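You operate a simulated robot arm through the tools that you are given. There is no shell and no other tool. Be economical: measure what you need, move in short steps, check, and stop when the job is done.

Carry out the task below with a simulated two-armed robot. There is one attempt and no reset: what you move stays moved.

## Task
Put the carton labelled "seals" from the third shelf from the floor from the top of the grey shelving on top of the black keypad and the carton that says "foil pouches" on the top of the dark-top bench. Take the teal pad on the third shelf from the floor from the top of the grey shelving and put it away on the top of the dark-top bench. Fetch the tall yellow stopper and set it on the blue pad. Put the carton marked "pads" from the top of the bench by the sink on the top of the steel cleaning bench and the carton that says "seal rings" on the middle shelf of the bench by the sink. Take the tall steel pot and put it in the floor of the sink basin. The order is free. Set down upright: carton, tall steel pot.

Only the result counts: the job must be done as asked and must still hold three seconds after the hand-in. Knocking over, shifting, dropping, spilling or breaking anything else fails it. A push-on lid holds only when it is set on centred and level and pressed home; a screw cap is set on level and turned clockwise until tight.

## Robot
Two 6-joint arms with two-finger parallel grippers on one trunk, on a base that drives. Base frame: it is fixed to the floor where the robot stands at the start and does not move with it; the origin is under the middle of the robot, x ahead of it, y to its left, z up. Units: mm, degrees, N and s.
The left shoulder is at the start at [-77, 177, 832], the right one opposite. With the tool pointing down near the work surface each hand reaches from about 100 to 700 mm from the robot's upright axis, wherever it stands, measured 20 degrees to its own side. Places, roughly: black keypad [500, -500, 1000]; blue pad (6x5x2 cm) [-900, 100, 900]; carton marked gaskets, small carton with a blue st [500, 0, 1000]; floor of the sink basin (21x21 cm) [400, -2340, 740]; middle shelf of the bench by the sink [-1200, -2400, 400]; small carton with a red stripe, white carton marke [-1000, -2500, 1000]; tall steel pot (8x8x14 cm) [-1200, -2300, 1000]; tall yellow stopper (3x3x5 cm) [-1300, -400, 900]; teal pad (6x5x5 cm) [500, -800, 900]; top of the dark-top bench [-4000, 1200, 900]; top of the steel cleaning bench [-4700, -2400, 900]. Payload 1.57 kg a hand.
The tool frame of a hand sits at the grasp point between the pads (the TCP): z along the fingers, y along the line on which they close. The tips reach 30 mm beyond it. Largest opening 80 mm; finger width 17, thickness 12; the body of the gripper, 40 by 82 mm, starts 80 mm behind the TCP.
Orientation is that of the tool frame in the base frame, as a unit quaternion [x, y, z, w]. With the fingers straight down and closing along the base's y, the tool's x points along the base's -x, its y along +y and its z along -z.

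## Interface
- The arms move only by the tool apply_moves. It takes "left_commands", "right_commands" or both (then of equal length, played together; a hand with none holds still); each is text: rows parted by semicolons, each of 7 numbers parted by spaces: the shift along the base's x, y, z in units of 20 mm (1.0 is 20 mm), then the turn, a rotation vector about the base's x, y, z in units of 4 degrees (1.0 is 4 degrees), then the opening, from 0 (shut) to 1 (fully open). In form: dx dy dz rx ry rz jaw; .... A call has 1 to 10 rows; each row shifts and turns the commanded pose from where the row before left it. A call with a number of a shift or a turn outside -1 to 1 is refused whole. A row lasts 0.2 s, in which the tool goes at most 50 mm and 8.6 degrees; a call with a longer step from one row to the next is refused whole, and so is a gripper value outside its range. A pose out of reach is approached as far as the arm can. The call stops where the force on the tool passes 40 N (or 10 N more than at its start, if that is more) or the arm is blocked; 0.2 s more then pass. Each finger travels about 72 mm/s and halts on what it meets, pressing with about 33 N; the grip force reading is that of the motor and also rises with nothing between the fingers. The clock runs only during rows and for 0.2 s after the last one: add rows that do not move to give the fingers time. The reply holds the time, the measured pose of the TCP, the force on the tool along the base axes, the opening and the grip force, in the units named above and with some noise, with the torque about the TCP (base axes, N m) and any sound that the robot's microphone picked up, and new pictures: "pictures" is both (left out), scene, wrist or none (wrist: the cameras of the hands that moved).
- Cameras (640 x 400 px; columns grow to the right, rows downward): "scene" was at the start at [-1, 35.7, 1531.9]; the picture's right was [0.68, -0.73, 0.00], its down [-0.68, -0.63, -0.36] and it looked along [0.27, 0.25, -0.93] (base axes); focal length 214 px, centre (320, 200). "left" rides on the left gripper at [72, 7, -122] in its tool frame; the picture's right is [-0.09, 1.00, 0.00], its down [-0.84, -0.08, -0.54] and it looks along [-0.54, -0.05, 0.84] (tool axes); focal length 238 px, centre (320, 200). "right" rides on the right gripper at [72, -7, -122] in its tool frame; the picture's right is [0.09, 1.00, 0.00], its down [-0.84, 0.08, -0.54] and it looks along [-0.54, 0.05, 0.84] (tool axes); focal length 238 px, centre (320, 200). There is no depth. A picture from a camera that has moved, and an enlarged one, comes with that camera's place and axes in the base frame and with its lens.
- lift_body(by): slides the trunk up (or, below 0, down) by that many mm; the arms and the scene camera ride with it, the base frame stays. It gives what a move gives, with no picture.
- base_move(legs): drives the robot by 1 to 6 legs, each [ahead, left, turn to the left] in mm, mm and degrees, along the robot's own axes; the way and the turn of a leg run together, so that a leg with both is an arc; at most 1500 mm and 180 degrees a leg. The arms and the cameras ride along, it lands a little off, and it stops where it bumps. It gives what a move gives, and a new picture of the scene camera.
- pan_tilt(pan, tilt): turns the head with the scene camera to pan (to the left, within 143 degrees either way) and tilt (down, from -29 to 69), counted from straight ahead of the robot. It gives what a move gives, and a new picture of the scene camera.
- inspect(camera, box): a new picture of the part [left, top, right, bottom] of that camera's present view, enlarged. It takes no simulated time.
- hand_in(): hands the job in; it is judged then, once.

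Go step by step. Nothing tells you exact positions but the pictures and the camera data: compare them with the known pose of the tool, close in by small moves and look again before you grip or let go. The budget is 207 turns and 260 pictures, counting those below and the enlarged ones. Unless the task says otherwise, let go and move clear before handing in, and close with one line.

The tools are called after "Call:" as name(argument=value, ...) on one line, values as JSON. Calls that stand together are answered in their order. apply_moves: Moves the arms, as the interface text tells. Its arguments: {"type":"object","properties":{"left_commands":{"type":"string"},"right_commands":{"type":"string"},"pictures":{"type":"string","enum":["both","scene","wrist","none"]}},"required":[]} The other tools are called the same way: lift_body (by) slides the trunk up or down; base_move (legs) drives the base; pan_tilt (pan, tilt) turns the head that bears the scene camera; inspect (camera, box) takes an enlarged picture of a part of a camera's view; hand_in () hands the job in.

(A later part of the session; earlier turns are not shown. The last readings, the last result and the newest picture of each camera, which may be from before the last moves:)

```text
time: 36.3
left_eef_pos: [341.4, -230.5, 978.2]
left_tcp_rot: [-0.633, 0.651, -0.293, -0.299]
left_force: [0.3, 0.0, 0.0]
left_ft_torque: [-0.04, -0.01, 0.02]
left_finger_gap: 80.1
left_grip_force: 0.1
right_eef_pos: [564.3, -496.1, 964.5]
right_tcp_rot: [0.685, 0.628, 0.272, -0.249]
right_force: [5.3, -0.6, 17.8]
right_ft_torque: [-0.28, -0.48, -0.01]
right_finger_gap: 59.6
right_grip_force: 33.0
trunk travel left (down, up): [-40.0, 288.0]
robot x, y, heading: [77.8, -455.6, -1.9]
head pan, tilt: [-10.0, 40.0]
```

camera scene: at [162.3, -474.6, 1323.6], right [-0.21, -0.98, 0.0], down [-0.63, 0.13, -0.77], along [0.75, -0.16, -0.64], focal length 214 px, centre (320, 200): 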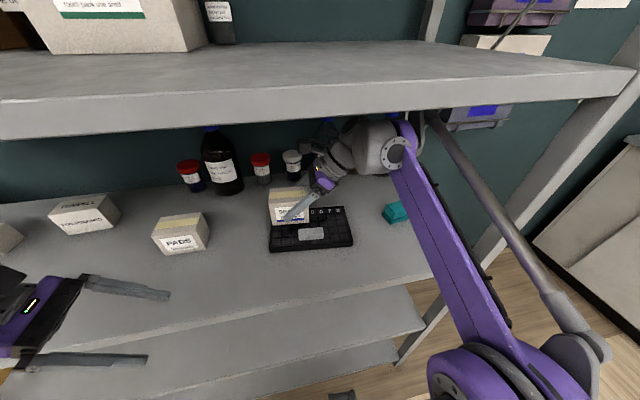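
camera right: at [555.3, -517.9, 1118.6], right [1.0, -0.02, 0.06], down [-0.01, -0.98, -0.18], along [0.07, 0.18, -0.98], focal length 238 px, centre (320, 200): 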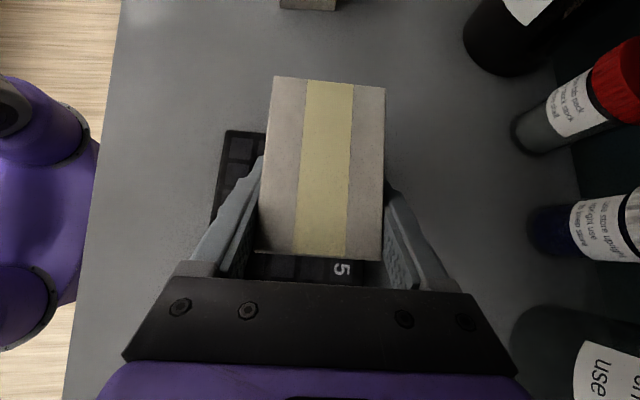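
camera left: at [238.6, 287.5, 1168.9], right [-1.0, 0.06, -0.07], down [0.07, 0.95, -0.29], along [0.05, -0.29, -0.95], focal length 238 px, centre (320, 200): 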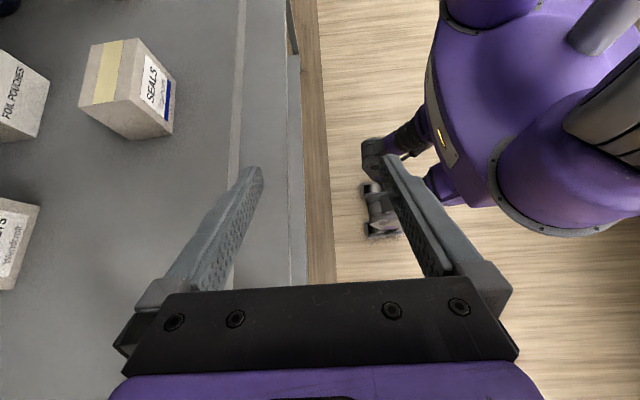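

Contact made. I release a little, then back out along the tool axis.

Call:
apply_moves(right_commands="0 0 .06 0 0 0 .4;0 0 0 0 0 0 .8;0 0 0 0 0 0 .92;0 0 0 0 0 0 .92;0 -.34 .37 0 0 0 .92;0 -.68 .73 0 0 0 .92;0 -.68 .73 0 0 0 .92;0 -.4 .4 0 0 0 .92")

```text
time: 38.1
left_eef_pos: [342.0, -231.8, 978.4]
left_tcp_rot: [-0.633, 0.652, -0.292, -0.3]
left_force: [0.8, 0.1, 0.1]
left_ft_torque: [0.01, 0.0, 0.01]
left_finger_gap: 80.0
left_grip_force: 0.0
right_eef_pos: [564.3, -539.2, 1008.8]
right_tcp_rot: [0.685, 0.629, 0.27, -0.248]
right_force: [-0.4, 0.5, -0.1]
right_ft_torque: [0.04, 0.01, -0.02]
right_finger_gap: 73.6
right_grip_force: 0.0
trunk travel left (down, up): [-40.0, 288.0]
robot x, y, heading: [80.7, -453.5, -1.6]
head pan, tilt: [-10.0, 40.0]
camera scene: at [162.3, -474.7, 1323.6], right [-0.21, -0.98, 0.0], down [-0.63, 0.13, -0.77], along [0.75, -0.16, -0.64], focal length 214 px, centre (320, 200)
camera right: at [555.6, -568.5, 1146.9], right [1.0, -0.02, 0.06], down [-0.01, -0.98, -0.18], along [0.07, 0.18, -0.98], focal length 238 px, centre (320, 200)
```

scene: 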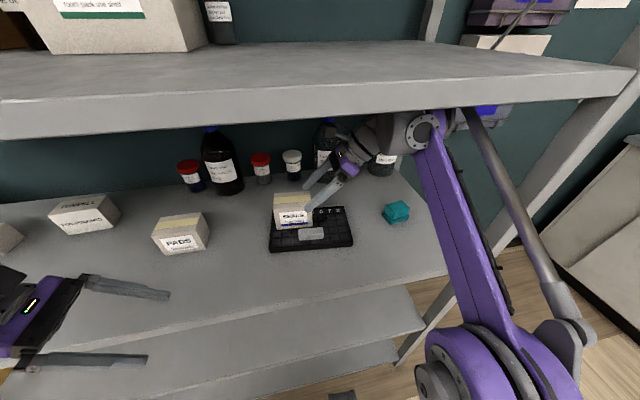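
right: 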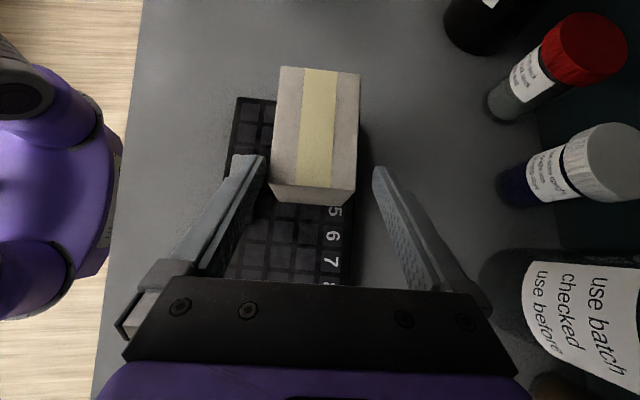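

The carton is standing on the keypad. I slide the right hand aside and pull it out of the shelf.

Call:
apply_moves(right_commands="0 -.7 .4 0 0 0 1;0 -1 0 0 0 0 1;-1 -.3 0 0 0 0 1;-1 0 0 0 0 0 1;-1 0 0 0 0 0 1;-1 0 0 0 0 0 1;-1 0 0 0 0 0 1;-1 0 0 0 0 0 1;-1 0 0 0 0 0 1;-1 0 0 0 0 0 1", pictures="scene")

```text
time: 40.3
left_eef_pos: [341.3, -232.2, 978.5]
left_tcp_rot: [-0.633, 0.652, -0.292, -0.299]
left_force: [-0.1, 0.7, -0.1]
left_ft_torque: [0.0, -0.01, 0.0]
left_finger_gap: 80.2
left_grip_force: 0.0
right_eef_pos: [404.4, -580.0, 1017.2]
right_tcp_rot: [0.685, 0.629, 0.27, -0.249]
right_force: [-0.1, 0.0, 0.5]
right_ft_torque: [0.04, 0.02, -0.01]
right_finger_gap: 79.8
right_grip_force: 0.1
trunk travel left (down, up): [-40.0, 288.0]
robot x, y, heading: [80.6, -452.9, -1.8]
head pan, tilt: [-10.0, 40.0]
camera scene: at [161.8, -474.5, 1323.6], right [-0.21, -0.98, 0.0], down [-0.63, 0.13, -0.77], along [0.75, -0.16, -0.64], focal length 214 px, centre (320, 200)
```

scene: 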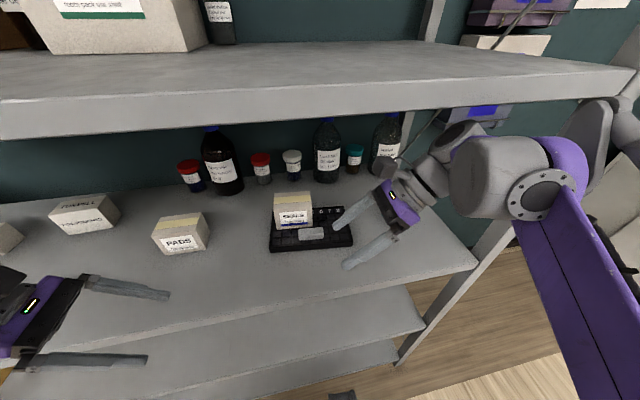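

I back out and drive right so that the left hand can reach the teal pad.

Call:
base_move(legs=[[-130, 0, 2], [0, -440, 0]])

Call:
inspect(camera="left", box=[0, 0, 640, 400])

```text
time: 45.6
left_eef_pos: [205.1, -666.4, 977.6]
left_tcp_rot: [0.643, -0.642, 0.296, 0.295]
left_force: [0.8, -1.0, 0.3]
left_ft_torque: [-0.04, -0.01, -0.01]
left_finger_gap: 80.1
left_grip_force: 0.0
right_eef_pos: [277.5, -1010.5, 1016.1]
right_tcp_rot: [0.676, 0.639, 0.267, -0.252]
right_force: [0.8, 0.4, -0.4]
right_ft_torque: [0.01, 0.05, -0.01]
right_finger_gap: 79.9
right_grip_force: 0.2
trunk travel left (down, up): [-40.0, 288.0]
robot x, y, heading: [-50.2, -897.9, -0.0]
head pan, tilt: [-10.0, 40.0]
camera scene: at [32.6, -914.3, 1323.6], right [-0.17, -0.98, 0.0], down [-0.63, 0.11, -0.77], along [0.75, -0.13, -0.64], focal length 214 px, centre (320, 200)
```

scene: 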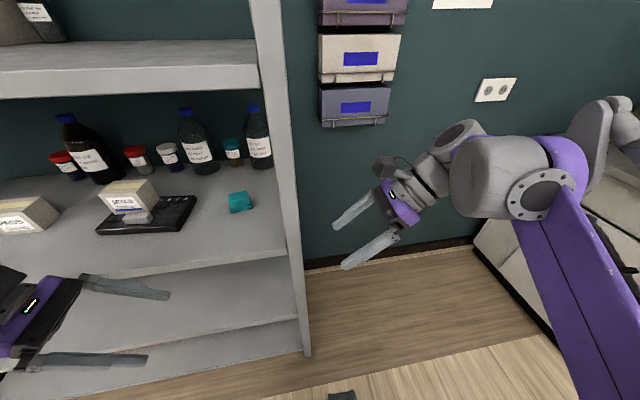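

```text
1.00 times, centred on (320, 200) of left (not enlarged: the box is as wide or as high as the picture)
camera zoom: at [198.2, -620.1, 1111.9], right [-1.0, 0.06, -0.07], down [0.07, 0.96, -0.28], along [0.05, -0.29, -0.96], focal length 238 px, centre (320, 200)
```

zoom: 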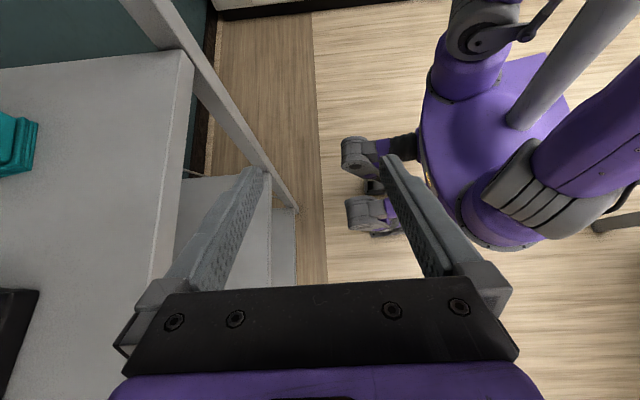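

Teal pad is around (515, −766). I drive forward and extend the left hand toward a pre-grasp beside it.

Call:
base_move(legs=[[125, 0, 0]])

Call:
apply_moves(left_commands=".8 -.15 .2 0 0 0 1;.8 -.15 .2 0 0 0 1;.8 -.15 .2 0 0 0 1;.8 -.15 .2 0 0 0 1;.8 -.15 .2 0 0 0 1;.8 -.15 0 0 0 0 1;.8 -.15 0 0 0 0 1;.8 -.15 0 0 0 0 1;.8 -.15 0 0 0 0 1;.8 -.15 0 0 0 0 1")

```text
time: 46.8
left_eef_pos: [328.8, -665.9, 978.2]
left_tcp_rot: [0.644, -0.641, 0.296, 0.294]
left_force: [0.2, 0.4, 0.1]
left_ft_torque: [-0.03, 0.0, -0.02]
left_finger_gap: 80.0
left_grip_force: 0.0
right_eef_pos: [402.5, -1011.1, 1017.0]
right_tcp_rot: [0.675, 0.64, 0.266, -0.254]
right_force: [-1.2, -0.4, 0.2]
right_ft_torque: [-0.03, 0.0, -0.01]
right_finger_gap: 79.8
right_grip_force: 0.0
trunk travel left (down, up): [-40.0, 288.0]
robot x, y, heading: [76.1, -895.2, 0.2]
head pan, tilt: [-10.0, 40.0]
camera scene: at [157.2, -914.2, 1323.5], right [-0.17, -0.98, 0.0], down [-0.63, 0.11, -0.77], along [0.75, -0.13, -0.64], focal length 214 px, centre (320, 200)
```

scene: 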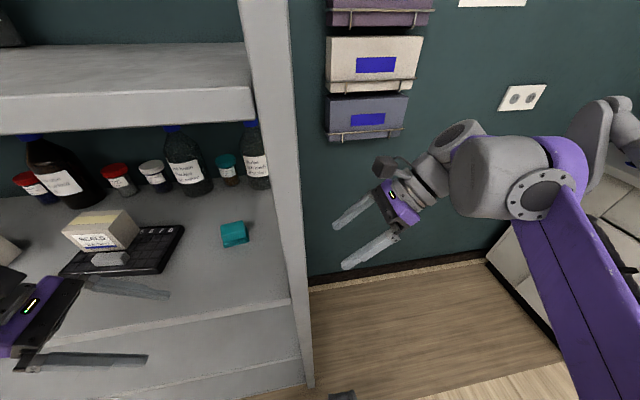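

```text
time: 49.0
left_eef_pos: [488.6, -695.8, 997.9]
left_tcp_rot: [0.644, -0.641, 0.297, 0.295]
left_force: [0.3, 0.0, -1.0]
left_ft_torque: [-0.01, 0.01, -0.02]
left_finger_gap: 80.0
left_grip_force: 0.1
right_eef_pos: [402.0, -1010.3, 1015.5]
right_tcp_rot: [0.676, 0.64, 0.266, -0.252]
right_force: [0.5, -0.3, 0.0]
right_ft_torque: [0.02, -0.06, 0.01]
right_finger_gap: 80.2
right_grip_force: 0.0
trunk travel left (down, up): [-40.0, 288.0]
robot x, y, heading: [69.8, -895.0, -0.0]
head pan, tilt: [-10.0, 40.0]
camera scene: at [156.5, -914.1, 1323.6], right [-0.17, -0.98, 0.0], down [-0.63, 0.11, -0.77], along [0.75, -0.13, -0.64], focal length 214 px, centre (320, 200)
camera left: at [482.0, -650.0, 1132.1], right [-1.0, 0.06, -0.07], down [0.07, 0.96, -0.28], along [0.05, -0.29, -0.96], focal length 238 px, centre (320, 200)
```

scene: 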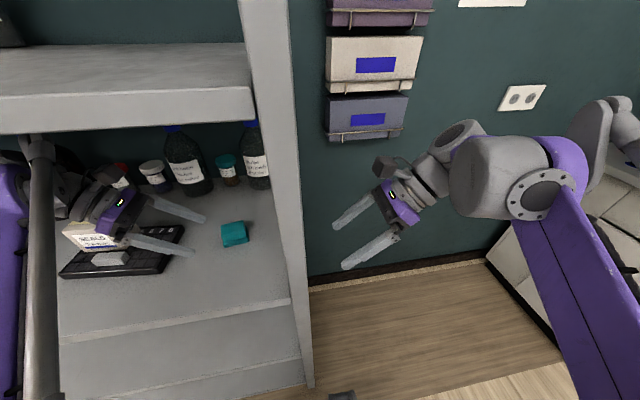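
left: 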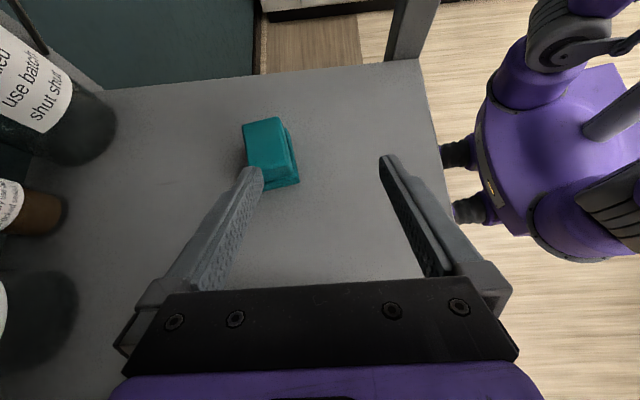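

Teal pad is about (538, −765), yawed ~11°. I turn the hand to match and line up.

Call:
apply_moves(left_commands=".6 0 0 0 0 .95 1;.6 0 0 0 0 .95 1;.6 0 0 0 0 .95 1;.1 -.6 -.6 0 0 0 1;.1 -.6 -.6 0 0 0 1", pictures="wrist")

```text
time: 50.2
left_eef_pos: [530.1, -719.3, 973.8]
left_tcp_rot: [0.704, -0.573, 0.325, 0.264]
left_force: [0.3, -0.5, -0.2]
left_ft_torque: [0.02, -0.01, -0.03]
left_finger_gap: 79.8
left_grip_force: 0.1
right_eef_pos: [401.5, -1010.6, 1016.4]
right_tcp_rot: [0.675, 0.64, 0.267, -0.253]
right_force: [0.4, -0.5, 0.1]
right_ft_torque: [-0.01, -0.03, 0.01]
right_finger_gap: 79.9
right_grip_force: 0.1
trunk travel left (down, up): [-40.0, 288.0]
robot x, y, heading: [71.8, -896.4, 0.1]
head pan, tilt: [-10.0, 40.0]
camera left: at [513.3, -676.4, 1107.8], right [-0.99, -0.14, -0.07], down [-0.12, 0.95, -0.28], along [0.11, -0.27, -0.96], focal length 238 px, centre (320, 200)
```

left: 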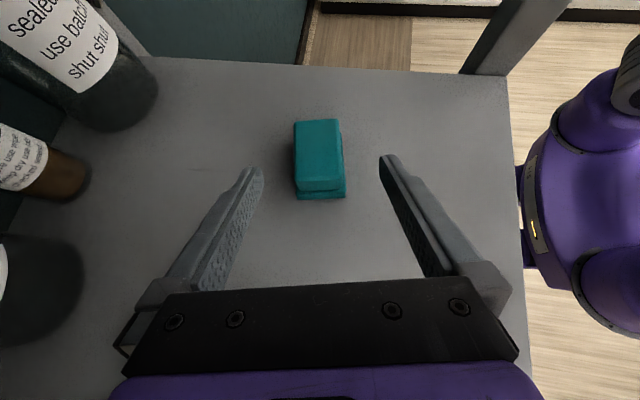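

Call:
apply_moves(left_commands=".1 -.55 -.57 0 0 0 1;.1 -.55 -.57 0 0 0 1;.1 -.55 -.57 0 0 0 1;.1 -.55 -.57 0 0 0 1;0 0 0 0 0 0 1", pictures="wrist")

```text
time: 51.4
left_eef_pos: [536.7, -763.2, 928.5]
left_tcp_rot: [0.704, -0.574, 0.324, 0.263]
left_force: [0.2, 0.1, -0.4]
left_ft_torque: [-0.01, 0.04, 0.01]
left_finger_gap: 79.7
left_grip_force: 0.1
right_eef_pos: [403.0, -1011.4, 1018.0]
right_tcp_rot: [0.675, 0.64, 0.267, -0.253]
right_force: [0.0, 0.5, -0.5]
right_ft_torque: [0.0, 0.0, 0.0]
right_finger_gap: 80.0
right_grip_force: 0.0
trunk travel left (down, up): [-40.0, 288.0]
robot x, y, heading: [75.3, -900.0, 0.1]
head pan, tilt: [-10.0, 40.0]
camera left: at [520.7, -719.9, 1062.2], right [-0.99, -0.14, -0.07], down [-0.12, 0.95, -0.28], along [0.11, -0.27, -0.96], focal length 238 px, centre (320, 200)
```

left: 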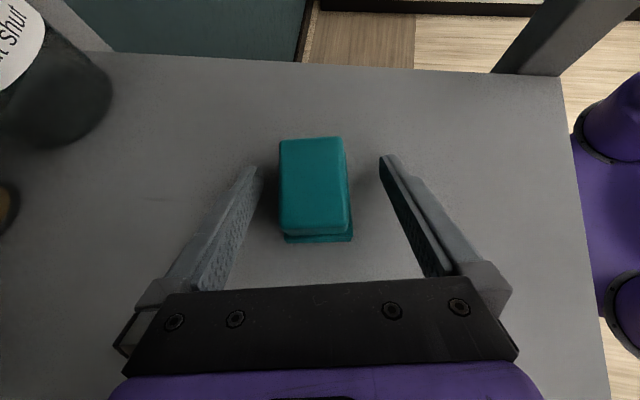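

Call:
apply_moves(left_commands="0 0 0 0 0 0 .3;0 0 0 0 0 0 .3;0 0 0 0 0 0 .3;0 0 0 0 0 0 .3;0 0 .5 0 0 0 .3;0 0 1 0 0 0 .3;-.5 0 1 0 0 0 .3;-1 0 .5 0 0 0 .3;-1 0 0 0 0 0 .3;-1 0 0 0 0 0 .3")

```text
time: 53.6
left_eef_pos: [466.5, -763.9, 987.8]
left_tcp_rot: [0.704, -0.574, 0.324, 0.264]
left_force: [-0.7, -0.2, -0.2]
left_ft_torque: [-0.01, -0.01, 0.03]
left_finger_gap: 42.7
left_grip_force: 32.6
right_eef_pos: [400.9, -1010.0, 1016.1]
right_tcp_rot: [0.675, 0.64, 0.266, -0.253]
right_force: [-0.2, 0.3, 0.1]
right_ft_torque: [0.0, -0.02, 0.02]
right_finger_gap: 80.0
right_grip_force: 0.0
trunk travel left (down, up): [-40.0, 288.0]
robot x, y, heading: [72.8, -895.7, -0.3]
head pan, tilt: [-10.0, 40.0]
camera scene: at [155.9, -914.3, 1323.6], right [-0.17, -0.98, 0.0], down [-0.63, 0.11, -0.77], along [0.75, -0.13, -0.64], focal length 214 px, centre (320, 200)
camera left: at [450.3, -720.3, 1121.5], right [-0.99, -0.14, -0.07], down [-0.12, 0.95, -0.28], along [0.11, -0.27, -0.96], focal length 238 px, centre (320, 200)
```

scene: 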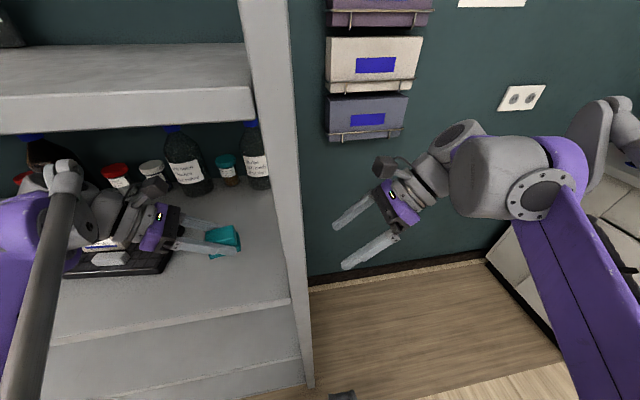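
left: 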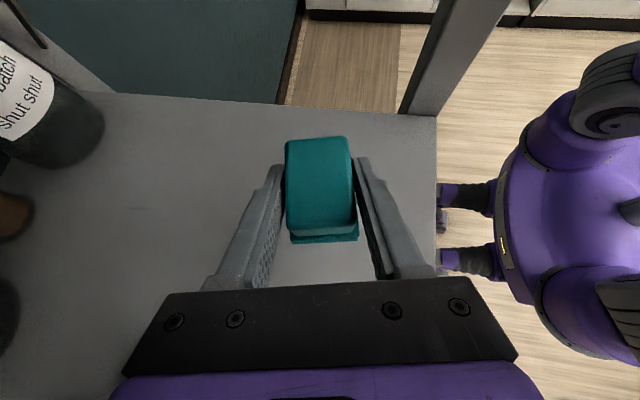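

Teal pad held. I pull it out of the shelf and drive left toward the foil pouches carton.

Call:
apply_moves(left_commands="-1 0 .2 0 0 0 .3;-1 0 .2 0 0 0 .3;-1 0 .2 0 0 0 .3;-1 0 .2 0 0 0 .3;-1 0 .2 0 0 0 .3;-1 0 0 0 0 0 .3;-1 0 0 0 0 0 .3;-1 0 0 0 0 0 .3", pictures="none")

Call:
base_move(legs=[[-125, 0, 0], [0, 880, 0]])

```text
time: 55.4
left_eef_pos: [306.5, -763.2, 1008.2]
left_tcp_rot: [0.703, -0.575, 0.324, 0.264]
left_force: [0.5, -0.1, -1.0]
left_ft_torque: [0.03, -0.03, 0.0]
left_finger_gap: 43.0
left_grip_force: 32.9
right_eef_pos: [401.7, -1010.6, 1015.4]
right_tcp_rot: [0.676, 0.639, 0.266, -0.252]
right_force: [-0.2, 0.5, 0.5]
right_ft_torque: [0.0, -0.01, -0.01]
right_finger_gap: 80.0
right_grip_force: 0.0
trunk travel left (down, up): [-40.0, 288.0]
robot x, y, heading: [72.1, -898.5, -0.0]
head pan, tilt: [-10.0, 40.0]
```

```text
time: 64.5
left_eef_pos: [183.9, 125.2, 1008.7]
left_tcp_rot: [0.704, -0.575, 0.324, 0.264]
left_force: [0.3, 0.0, -0.5]
left_ft_torque: [0.01, -0.01, 0.04]
left_finger_gap: 42.9
left_grip_force: 33.1
right_eef_pos: [277.6, -121.8, 1017.5]
right_tcp_rot: [0.676, 0.639, 0.267, -0.252]
right_force: [0.3, 0.0, -0.2]
right_ft_torque: [0.01, 0.01, 0.0]
right_finger_gap: 79.9
right_grip_force: 0.1
trunk travel left (down, up): [-40.0, 288.0]
robot x, y, heading: [-51.6, -7.9, -0.3]
head pan, tilt: [-10.0, 40.0]
camera scene: at [33.0, -24.5, 1323.6], right [-0.18, -0.98, 0.0], down [-0.63, 0.11, -0.77], along [0.75, -0.14, -0.64], focal length 214 px, centre (320, 200)
```

scene: 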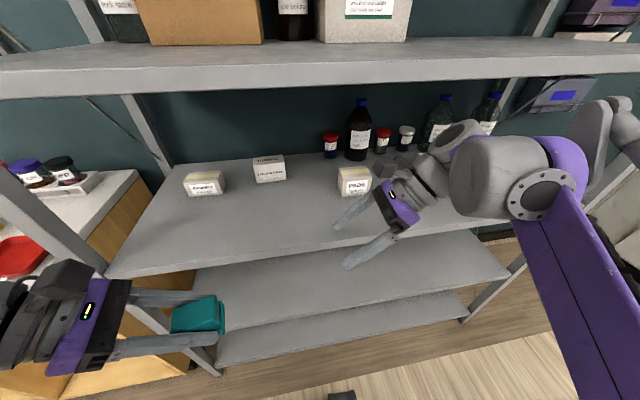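

The right wrist would come too near the tall bottle at the foil carton, while the left hand has a free approach. So I'll set the teal pad down at the shelf front, take it with the right hand, and use the left for the foil carton.

Call:
base_move(legs=[[150, 0, 0]])

Call:
apply_moves(left_commands="1 -.45 0 0 0 -.5 .3;1 -.45 0 0 0 -.5 .3;1 -.45 0 0 0 -.5 .3;1 -.45 -.3 0 0 -.5 .3;1 -.45 -.8 0 0 -.5 .3;.5 -.45 -1 0 0 -.35 .3;0 0 -1 0 0 0 .3;0 0 -.3 0 0 0 .3;0 0 0 0 0 0 .3")

```text
time: 65.8
left_eef_pos: [331.6, 125.1, 1008.9]
left_tcp_rot: [0.704, -0.574, 0.325, 0.264]
left_force: [0.4, -0.2, -0.2]
left_ft_torque: [0.0, 0.01, 0.04]
left_finger_gap: 42.5
left_grip_force: 32.4
right_eef_pos: [428.2, -122.0, 1016.3]
right_tcp_rot: [0.675, 0.639, 0.267, -0.253]
right_force: [-0.1, -0.6, -0.2]
right_ft_torque: [0.02, 0.03, 0.03]
right_finger_gap: 79.9
right_grip_force: 0.1
trunk travel left (down, up): [-40.0, 288.0]
robot x, y, heading: [96.0, -13.3, -0.2]
head pan, tilt: [-10.0, 40.0]
camera scene: at [182.6, -25.0, 1323.5], right [-0.18, -0.98, 0.0], down [-0.63, 0.11, -0.77], along [0.75, -0.14, -0.64], focal length 214 px, centre (320, 200)
```

scene: 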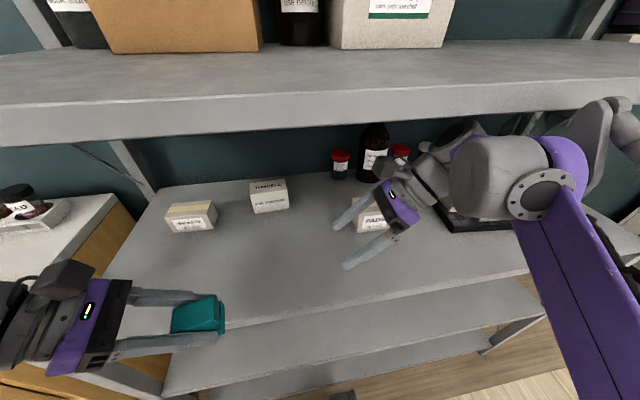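

```text
time: 67.8
left_eef_pos: [441.5, 72.8, 941.1]
left_tcp_rot: [0.643, -0.642, 0.296, 0.295]
left_force: [0.1, -0.2, -1.2]
left_ft_torque: [-0.02, 0.03, -0.05]
left_finger_gap: 42.7
left_grip_force: 33.5
right_eef_pos: [427.9, -122.1, 1015.7]
right_tcp_rot: [0.676, 0.639, 0.266, -0.252]
right_force: [0.0, 0.9, 0.8]
right_ft_torque: [-0.02, 0.05, 0.01]
right_finger_gap: 79.8
right_grip_force: 0.1
trunk travel left (down, up): [-40.0, 288.0]
robot x, y, heading: [94.6, -6.1, -0.3]
head pan, tilt: [-10.0, 40.0]
camera scene: at [181.8, -25.0, 1323.6], right [-0.18, -0.98, 0.0], down [-0.63, 0.11, -0.77], along [0.75, -0.14, -0.64], focal length 214 px, centre (320, 200)
camera left: at [435.4, 118.2, 1073.7], right [-1.0, 0.06, -0.07], down [0.08, 0.96, -0.28], along [0.05, -0.29, -0.96], focal length 238 px, centre (320, 200)
```

scene: 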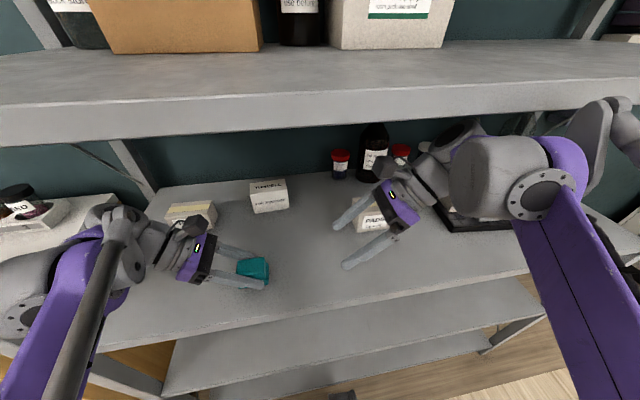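
left: 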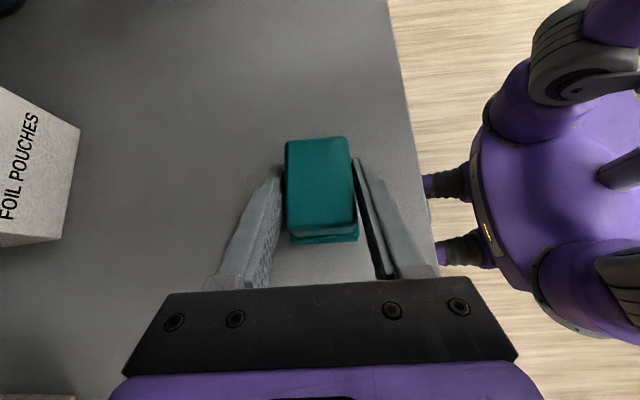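

Call:
apply_moves(left_commands="0 0 -.4 0 0 0 .3;0 0 -.15 0 0 0 .3;0 0 0 0 0 0 .3;0 0 0 0 0 0 .8;0 0 0 0 0 0 1;0 0 0 0 0 0 1;0 .76 .65 0 0 0 1;0 .76 .65 0 0 0 1;0 .76 .65 0 0 0 1;0 .76 .65 0 0 0 1")

```text
time: 70.0
left_eef_pos: [441.6, 131.6, 980.3]
left_tcp_rot: [0.643, -0.642, 0.296, 0.294]
left_force: [0.2, 0.5, 0.0]
left_ft_torque: [0.0, -0.01, 0.0]
left_finger_gap: 79.8
left_grip_force: 0.0
right_eef_pos: [427.3, -122.3, 1016.8]
right_tcp_rot: [0.676, 0.639, 0.267, -0.252]
right_force: [-0.8, -0.3, -0.5]
right_ft_torque: [-0.02, -0.02, -0.01]
right_finger_gap: 79.7
right_grip_force: 0.1
trunk travel left (down, up): [-40.0, 288.0]
robot x, y, heading: [92.0, -4.6, -0.1]
head pan, tilt: [-10.0, 40.0]
camera scene: at [181.8, -24.9, 1323.6], right [-0.18, -0.98, 0.0], down [-0.63, 0.11, -0.77], along [0.75, -0.14, -0.64], focal length 214 px, centre (320, 200)
camera left: at [435.1, 178.7, 1115.2], right [-1.0, 0.06, -0.07], down [0.08, 0.96, -0.28], along [0.05, -0.29, -0.96], focal length 238 px, centre (320, 200)
```

scene: 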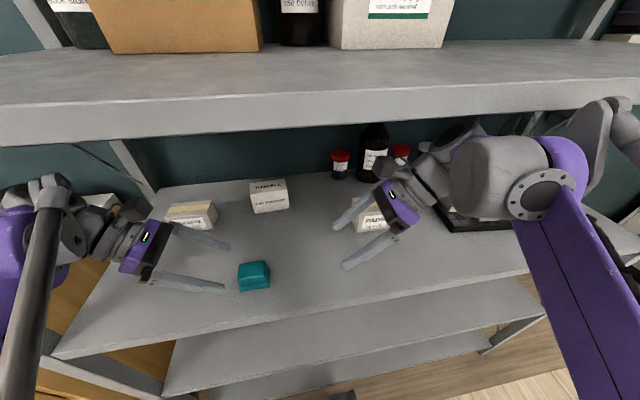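
left: 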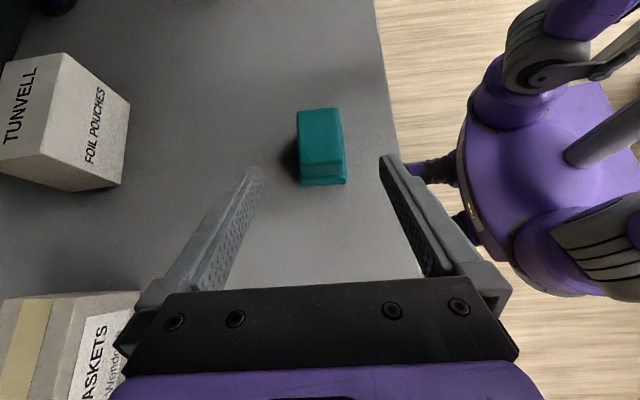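

Teal pad stands at the shelf front. Now the right hand goes to pick it from its side, while the left hand moves a bit away.

Call:
apply_moves(right_commands=".1 1 -.2 0 0 .1 1;.1 1 -.2 0 0 .1 1;.1 1 -.2 0 0 .1 1;.1 1 -.2 0 0 .1 1;.1 1 -.2 0 0 .1 1;.1 1 -.2 0 0 .1 1;.1 1 -.2 0 0 .1 1;0 .34 -.36 0 0 0 1", left_commands="0 .8 .5 0 0 0 1;0 .8 0 0 0 0 1;0 .8 0 0 0 0 1;0 0 0 0 0 0 1;0 0 0 0 0 0 1;0 0 0 0 0 0 1;0 0 0 0 0 0 1;0 0 0 0 0 0 1")

```text
time: 71.8
left_eef_pos: [442.2, 180.5, 991.1]
left_tcp_rot: [-0.642, 0.643, -0.295, -0.295]
left_force: [0.5, 0.5, -0.3]
left_ft_torque: [0.06, 0.0, -0.02]
left_finger_gap: 80.1
left_grip_force: 0.0
right_eef_pos: [442.1, 25.2, 981.9]
right_tcp_rot: [0.66, 0.655, 0.261, -0.259]
right_force: [-0.1, 0.0, -0.4]
right_ft_torque: [0.01, 0.01, 0.02]
right_finger_gap: 79.9
right_grip_force: 0.1
trunk travel left (down, up): [-40.0, 288.0]
robot x, y, heading: [94.5, -6.6, -0.1]
head pan, tilt: [-10.0, 40.0]
camera scene: at [181.7, -25.0, 1323.6], right [-0.18, -0.98, 0.0], down [-0.63, 0.11, -0.77], along [0.75, -0.14, -0.64], focal length 214 px, centre (320, 200)
camera right: at [434.3, -4.6, 1119.2], right [1.0, 0.06, 0.06], down [0.07, -0.98, -0.18], along [0.05, 0.18, -0.98], focal length 238 px, centre (320, 200)
camera left: at [435.6, 226.4, 1125.0], right [-1.0, 0.06, -0.07], down [0.08, 0.96, -0.28], along [0.05, -0.29, -0.96], focal length 238 px, centre (320, 200)
```

scene: 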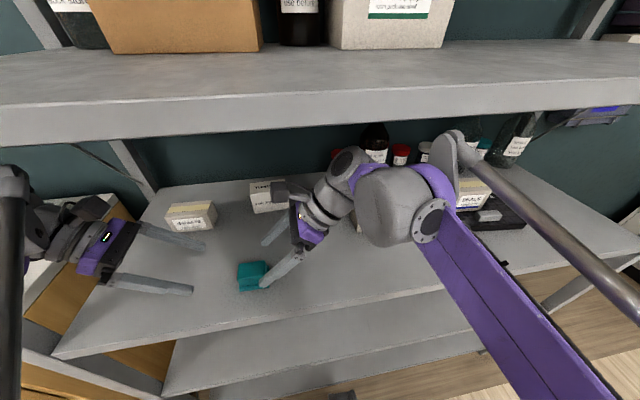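
right: 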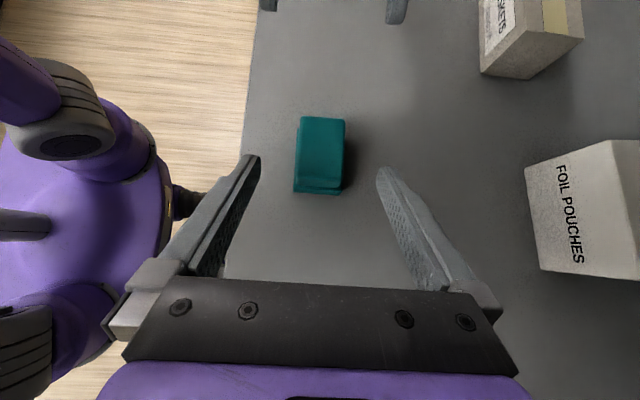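
left: 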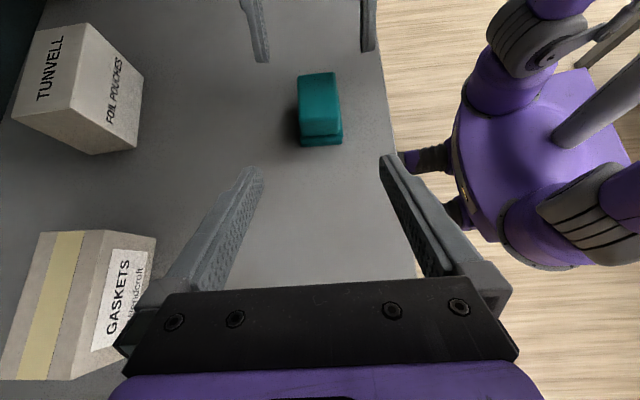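

Call:
apply_moves(right_commands="0 .6 -.64 0 0 0 1;0 .6 -.64 0 0 0 1;0 .6 -.64 0 0 0 1;0 .6 -.6 0 0 0 1;0 0 0 0 0 0 .3;0 0 0 0 0 0 .3;0 0 0 0 0 0 .3;0 0 0 0 0 0 .3;0 0 .8 0 0 0 .3;0 0 .8 0 0 0 .3", pictures="wrist")

```text
time: 74.0
left_eef_pos: [443.2, 180.6, 990.5]
left_tcp_rot: [0.643, -0.642, 0.296, 0.295]
left_force: [0.0, 0.3, -0.4]
left_ft_torque: [0.0, -0.02, 0.01]
left_finger_gap: 80.0
left_grip_force: 0.1
right_eef_pos: [441.7, 71.6, 964.2]
right_tcp_rot: [0.66, 0.656, 0.26, -0.259]
right_force: [0.8, -0.9, -1.1]
right_ft_torque: [0.02, -0.05, -0.01]
right_finger_gap: 42.7
right_grip_force: 33.4
trunk travel left (down, up): [-40.0, 288.0]
robot x, y, heading: [92.9, -2.6, -0.3]
head pan, tilt: [-10.0, 40.0]
camera right: at [434.7, 42.9, 1101.3], right [1.0, 0.06, 0.06], down [0.07, -0.98, -0.18], along [0.05, 0.18, -0.98], focal length 238 px, centre (320, 200)
```

right: 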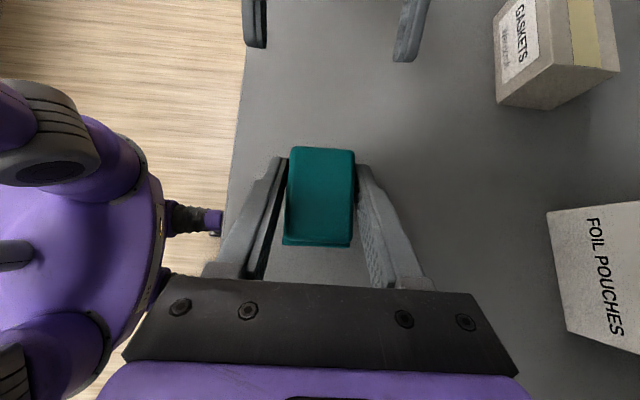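

Teal pad is in the right hand. I withdraw it while the left hand moves in toward the foil pouches carton.

Call:
apply_moves(right_commands="0 -.9 .5 0 0 0 .3;0 -.9 .5 0 0 0 .3;-.6 -.9 .3 0 0 0 .3;-.6 -.9 .3 0 0 0 .3;-.6 -.9 .3 0 0 0 .3;-.6 -.9 0 0 0 0 .3;-.6 -.9 0 0 0 0 .3;-.6 -.9 0 0 0 0 .3;-.6 -.9 0 0 0 0 .3;-.6 -.9 0 0 0 0 .3", left_commands=".9 0 .1 0 0 0 1;.9 0 .1 0 0 0 1;.9 -.5 .1 0 0 0 1;.9 -.5 .1 0 0 0 1;.9 -.5 .05 0 0 0 1;.9 -.5 0 0 0 0 1;.9 -.6 0 0 0 0 1;.9 -.6 0 0 0 0 1;.9 -.6 0 0 0 0 1;.9 -.6 0 0 0 0 1")

```text
time: 76.2
left_eef_pos: [621.9, 91.7, 999.4]
left_tcp_rot: [0.643, -0.642, 0.295, 0.295]
left_force: [0.3, -0.5, 0.3]
left_ft_torque: [0.02, 0.01, 0.03]
left_finger_gap: 80.0
left_grip_force: 0.1
right_eef_pos: [344.9, -108.1, 1001.1]
right_tcp_rot: [0.66, 0.655, 0.261, -0.259]
right_force: [0.2, 0.5, -0.1]
right_ft_torque: [0.0, 0.0, 0.0]
right_finger_gap: 42.8
right_grip_force: 32.8
trunk travel left (down, up): [-40.0, 288.0]
robot x, y, heading: [98.3, -7.4, -0.2]
head pan, tilt: [-10.0, 40.0]
camera scene: at [182.2, -25.0, 1323.5], right [-0.18, -0.98, 0.0], down [-0.63, 0.11, -0.77], along [0.75, -0.13, -0.64], focal length 214 px, centre (320, 200)
camera right: at [338.5, -137.4, 1138.5], right [1.0, 0.06, 0.06], down [0.07, -0.98, -0.18], along [0.05, 0.18, -0.98], focal length 238 px, centre (320, 200)
camera left: at [616.0, 138.3, 1133.6], right [-1.0, 0.06, -0.07], down [0.07, 0.96, -0.28], along [0.05, -0.29, -0.96], focal length 238 px, centre (320, 200)
```

scene: 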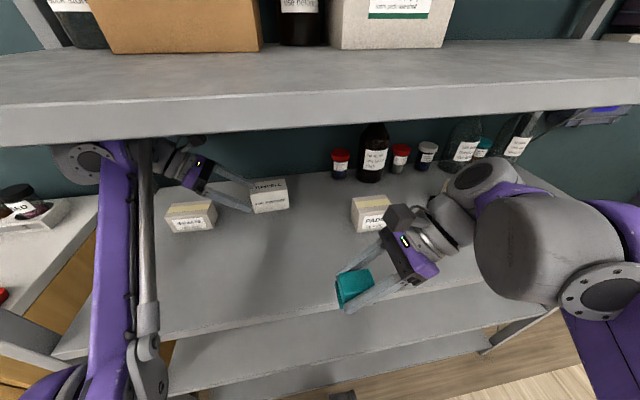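
right: 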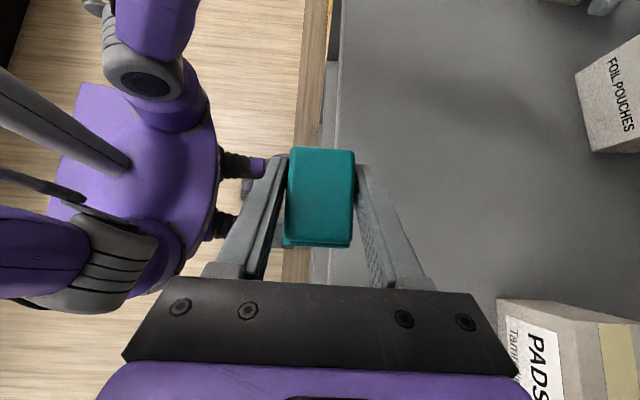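
left: 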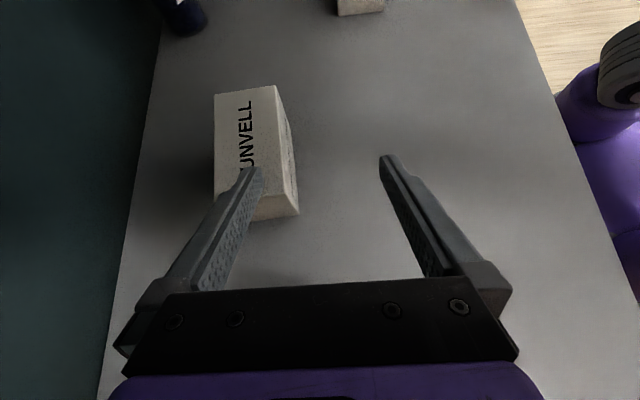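

Call:
inspect(camera="left", box=[180, 70, 340, 240])

```text
2.35 times, centred on (260, 155) of left
camera zoom: at [616.0, 138.3, 1133.6], right [-1.0, 0.06, -0.07], down [0.07, 0.96, -0.28], along [0.05, -0.29, -0.96], focal length 561 px, centre (461, 306)
```

zoom: 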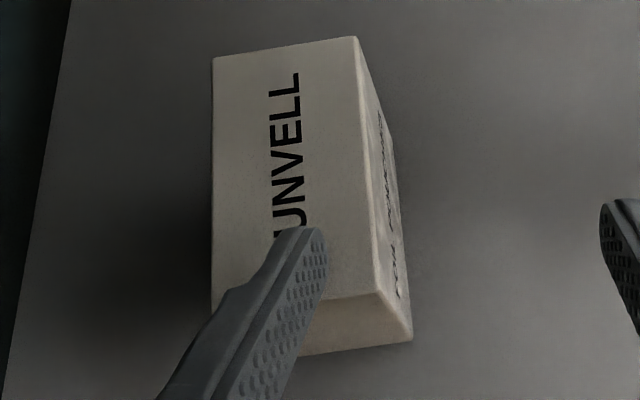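

Foil carton centre about (683, 30), yaw ≈ +5°, top z≈961. I align the left hand above-left of it.

Call:
apply_moves(left_commands=".92 .12 0 0 0 .42 1;.92 .12 0 0 0 .42 1;.92 .12 0 0 0 .42 1;0 0 0 0 0 0 1")

```text
time: 77.2
left_eef_pos: [654.2, 95.1, 996.7]
left_tcp_rot: [0.664, -0.619, 0.309, 0.284]
left_force: [-7.3, -1.7, 38.5]
left_ft_torque: [-0.62, -1.36, -0.2]
left_finger_gap: 73.7
left_grip_force: 0.0
left hand out of reach, approached as far as the arm can: row 2, 3
right_eef_pos: [341.9, -108.0, 1001.3]
right_tcp_rot: [0.659, 0.656, 0.262, -0.259]
right_force: [0.2, 0.6, -0.8]
right_ft_torque: [0.03, 0.0, -0.03]
right_finger_gap: 42.9
right_grip_force: 32.7
trunk travel left (down, up): [-40.0, 288.0]
robot x, y, heading: [95.0, -10.0, -0.1]
head pan, tilt: [-10.0, 40.0]
camera scene: at [177.4, -25.8, 1324.1], right [-0.18, -0.98, 0.0], down [-0.63, 0.11, -0.77], along [0.76, -0.13, -0.64], focal length 214 px, centre (320, 200)
camera left: at [643.4, 140.8, 1129.3], right [-1.0, -0.01, -0.08], down [0.01, 0.96, -0.29], along [0.08, -0.29, -0.96], focal length 238 px, centre (320, 200)
```

scene: 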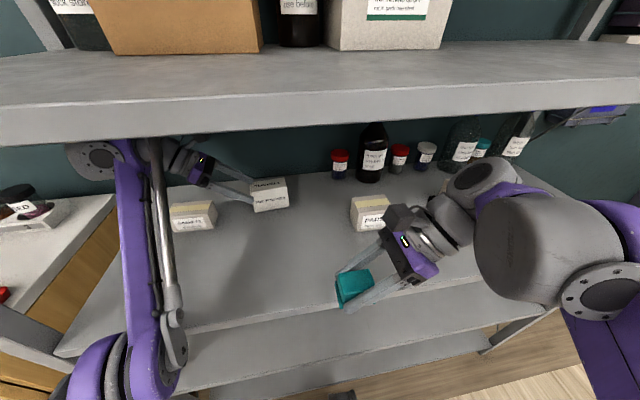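
left: 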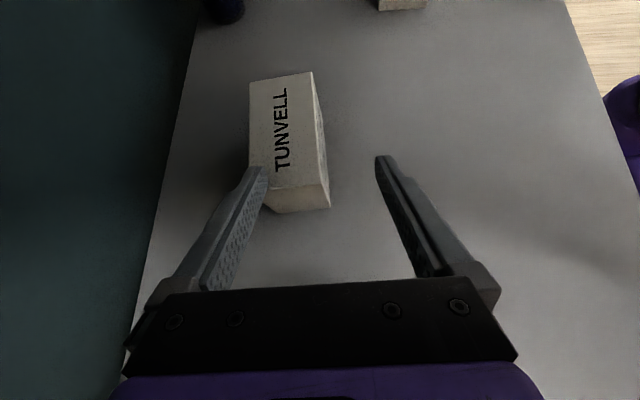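

A finger is touching the carton and the arm is at its reach limit. I back off up and out, then drive a bit forward.

Call:
apply_moves(left_commands="-1 .3 .4 0 0 0 1;-1 .3 .2 0 0 0 1;-1 .3 0 0 0 0 1", pictures="wrist")

Call:
inspect(camera="left", box=[200, 50, 360, 220])

```text
time: 78.0
left_eef_pos: [598.9, 114.7, 1003.8]
left_tcp_rot: [0.671, -0.613, 0.308, 0.281]
left_force: [0.4, -0.5, -0.3]
left_ft_torque: [0.01, -0.04, 0.01]
left_finger_gap: 80.0
left_grip_force: 0.1
right_eef_pos: [344.6, -108.1, 1001.9]
right_tcp_rot: [0.66, 0.656, 0.26, -0.259]
right_force: [0.2, 0.3, 0.0]
right_ft_torque: [-0.01, 0.0, 0.0]
right_finger_gap: 42.7
right_grip_force: 32.8
trunk travel left (down, up): [-40.0, 288.0]
robot x, y, heading: [99.0, -10.6, -0.0]
head pan, tilt: [-10.0, 40.0]
camera left: at [587.2, 160.4, 1137.6], right [-1.0, -0.03, -0.07], down [-0.01, 0.96, -0.28], along [0.08, -0.28, -0.96], focal length 238 px, centre (320, 200)
```

left: 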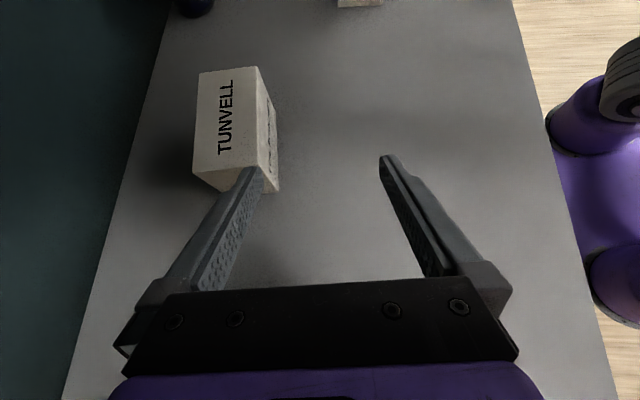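

```text
2.35 times, centred on (280, 135) of left
camera zoom: at [587.2, 160.4, 1137.6], right [-1.0, -0.03, -0.07], down [-0.01, 0.96, -0.28], along [0.08, -0.28, -0.96], focal length 561 px, centre (414, 353)
```

zoom: 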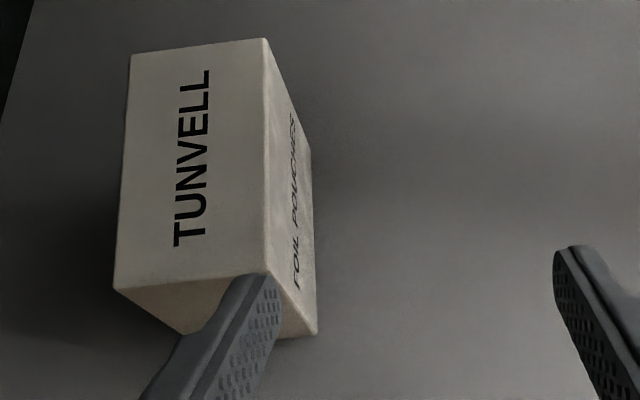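

The foil carton hasn't moved noticeably. I raise the hand and drive forward 60 mm for reach.

Call:
apply_moves(left_commands="0 .2 .8 0 0 0 1;0 0 0 0 0 0 1", pictures="none")

Call:
base_move(legs=[[60, 0, 0]])

Call:
inspect(camera="left", box=[0, 0, 640, 400])

```text
time: 78.6
left_eef_pos: [598.6, 120.0, 1020.6]
left_tcp_rot: [0.67, -0.613, 0.309, 0.282]
left_force: [-0.2, 1.0, -0.6]
left_ft_torque: [0.01, 0.0, -0.01]
left_finger_gap: 79.9
left_grip_force: 0.0
right_eef_pos: [345.2, -106.6, 1000.5]
right_tcp_rot: [0.66, 0.656, 0.261, -0.259]
right_force: [-0.3, 0.1, -0.6]
right_ft_torque: [-0.03, 0.02, 0.0]
right_finger_gap: 42.7
right_grip_force: 32.7
trunk travel left (down, up): [-40.0, 288.0]
robot x, y, heading: [99.0, -10.2, -0.3]
head pan, tilt: [-10.0, 40.0]
```

```text
time: 79.6
left_eef_pos: [658.3, 119.2, 1020.2]
left_tcp_rot: [0.67, -0.613, 0.309, 0.282]
left_force: [-0.3, -0.3, 0.9]
left_ft_torque: [0.04, 0.02, -0.01]
left_finger_gap: 79.9
left_grip_force: 0.0
right_eef_pos: [405.2, -107.8, 1001.3]
right_tcp_rot: [0.66, 0.655, 0.261, -0.259]
right_force: [0.1, 0.9, -0.2]
right_ft_torque: [0.03, -0.01, 0.0]
right_finger_gap: 42.6
right_grip_force: 32.9
trunk travel left (down, up): [-40.0, 288.0]
robot x, y, heading: [159.1, -6.1, -0.5]
head pan, tilt: [-10.0, 40.0]
camera scene: at [242.5, -25.2, 1323.5], right [-0.18, -0.98, 0.0], down [-0.63, 0.11, -0.77], along [0.75, -0.14, -0.64], focal length 214 px, centre (320, 200)
```

scene: 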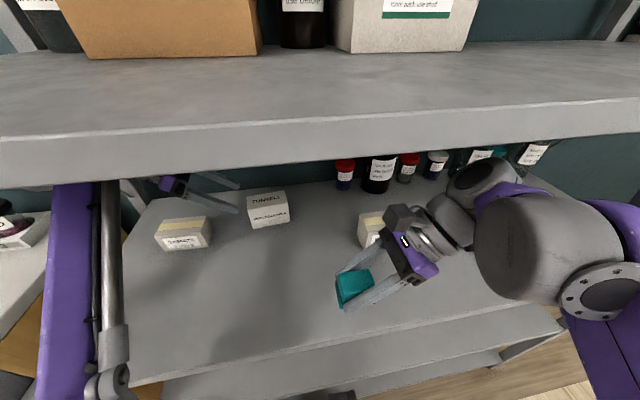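

```text
1.00 times, centred on (320, 200) of left (not enlarged: the box is as wide or as high as the picture)
camera zoom: at [648.3, 164.0, 1153.7], right [-1.0, -0.03, -0.07], down [-0.01, 0.96, -0.28], along [0.08, -0.28, -0.96], focal length 238 px, centre (320, 200)
```

zoom: 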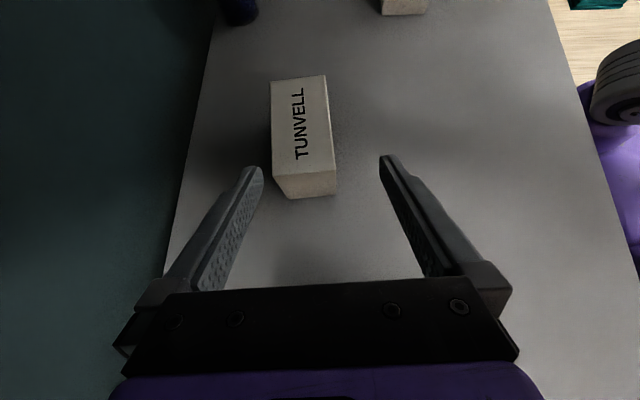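

Aligned in yaw. I shift 18 mm in x and go halfway in.

Call:
apply_moves(left_commands=".9 -.25 0 0 0 .2 1;0 0 -.6 0 0 0 1;.05 -.6 -.52 0 0 0 1;.07 -.76 -.65 0 0 0 1", pictures="wrist")

```text
time: 80.6
left_eef_pos: [678.1, 85.5, 986.1]
left_tcp_rot: [0.675, -0.608, 0.311, 0.279]
left_force: [-0.5, 0.1, 0.6]
left_ft_torque: [-0.01, 0.02, -0.02]
left_finger_gap: 79.8
left_grip_force: 0.1
right_eef_pos: [403.8, -107.6, 1001.3]
right_tcp_rot: [0.66, 0.655, 0.261, -0.258]
right_force: [0.3, 0.8, -0.9]
right_ft_torque: [-0.03, -0.01, 0.06]
right_finger_gap: 42.7
right_grip_force: 33.6
trunk travel left (down, up): [-40.0, 288.0]
robot x, y, heading: [155.6, -8.9, -0.2]
head pan, tilt: [-10.0, 40.0]
camera left: at [667.2, 131.1, 1118.7], right [-1.0, -0.04, -0.07], down [-0.02, 0.96, -0.28], along [0.08, -0.28, -0.96], focal length 238 px, centre (320, 200)
```

left: 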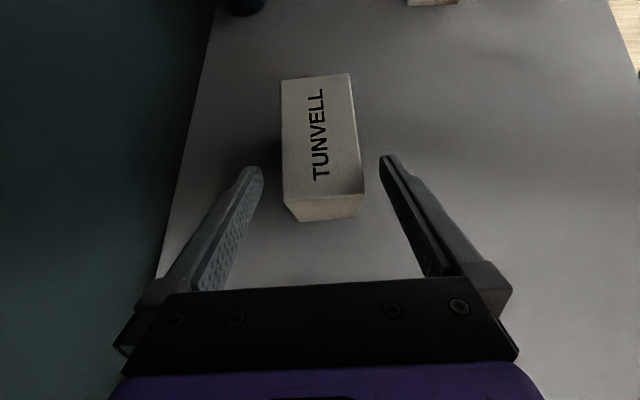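

Call:
apply_moves(left_commands=".06 -.68 -.59 0 0 0 1;.06 -.68 -.59 0 0 0 1;.06 -.68 -.59 0 0 0 1;.06 -.68 -.59 0 0 0 1;0 0 0 0 0 0 1", pictures="wrist")

```text
time: 81.8
left_eef_pos: [683.1, 32.9, 937.6]
left_tcp_rot: [0.674, -0.609, 0.312, 0.28]
left_force: [0.5, 0.5, 1.0]
left_ft_torque: [0.02, -0.01, -0.03]
left_finger_gap: 80.1
left_grip_force: 0.0
right_eef_pos: [405.3, -108.4, 1001.6]
right_tcp_rot: [0.659, 0.656, 0.261, -0.259]
right_force: [0.4, -0.4, -0.2]
right_ft_torque: [-0.02, 0.01, -0.02]
right_finger_gap: 42.8
right_grip_force: 32.6
trunk travel left (down, up): [-40.0, 288.0]
robot x, y, heading: [156.3, -7.5, 0.0]
head pan, tilt: [-10.0, 40.0]
camera left: at [671.7, 77.6, 1071.4], right [-1.0, -0.04, -0.07], down [-0.02, 0.96, -0.28], along [0.08, -0.28, -0.96], focal length 238 px, centre (320, 200)
```

left: 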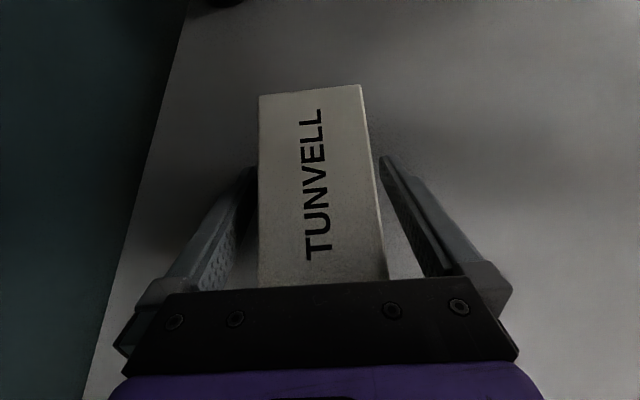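

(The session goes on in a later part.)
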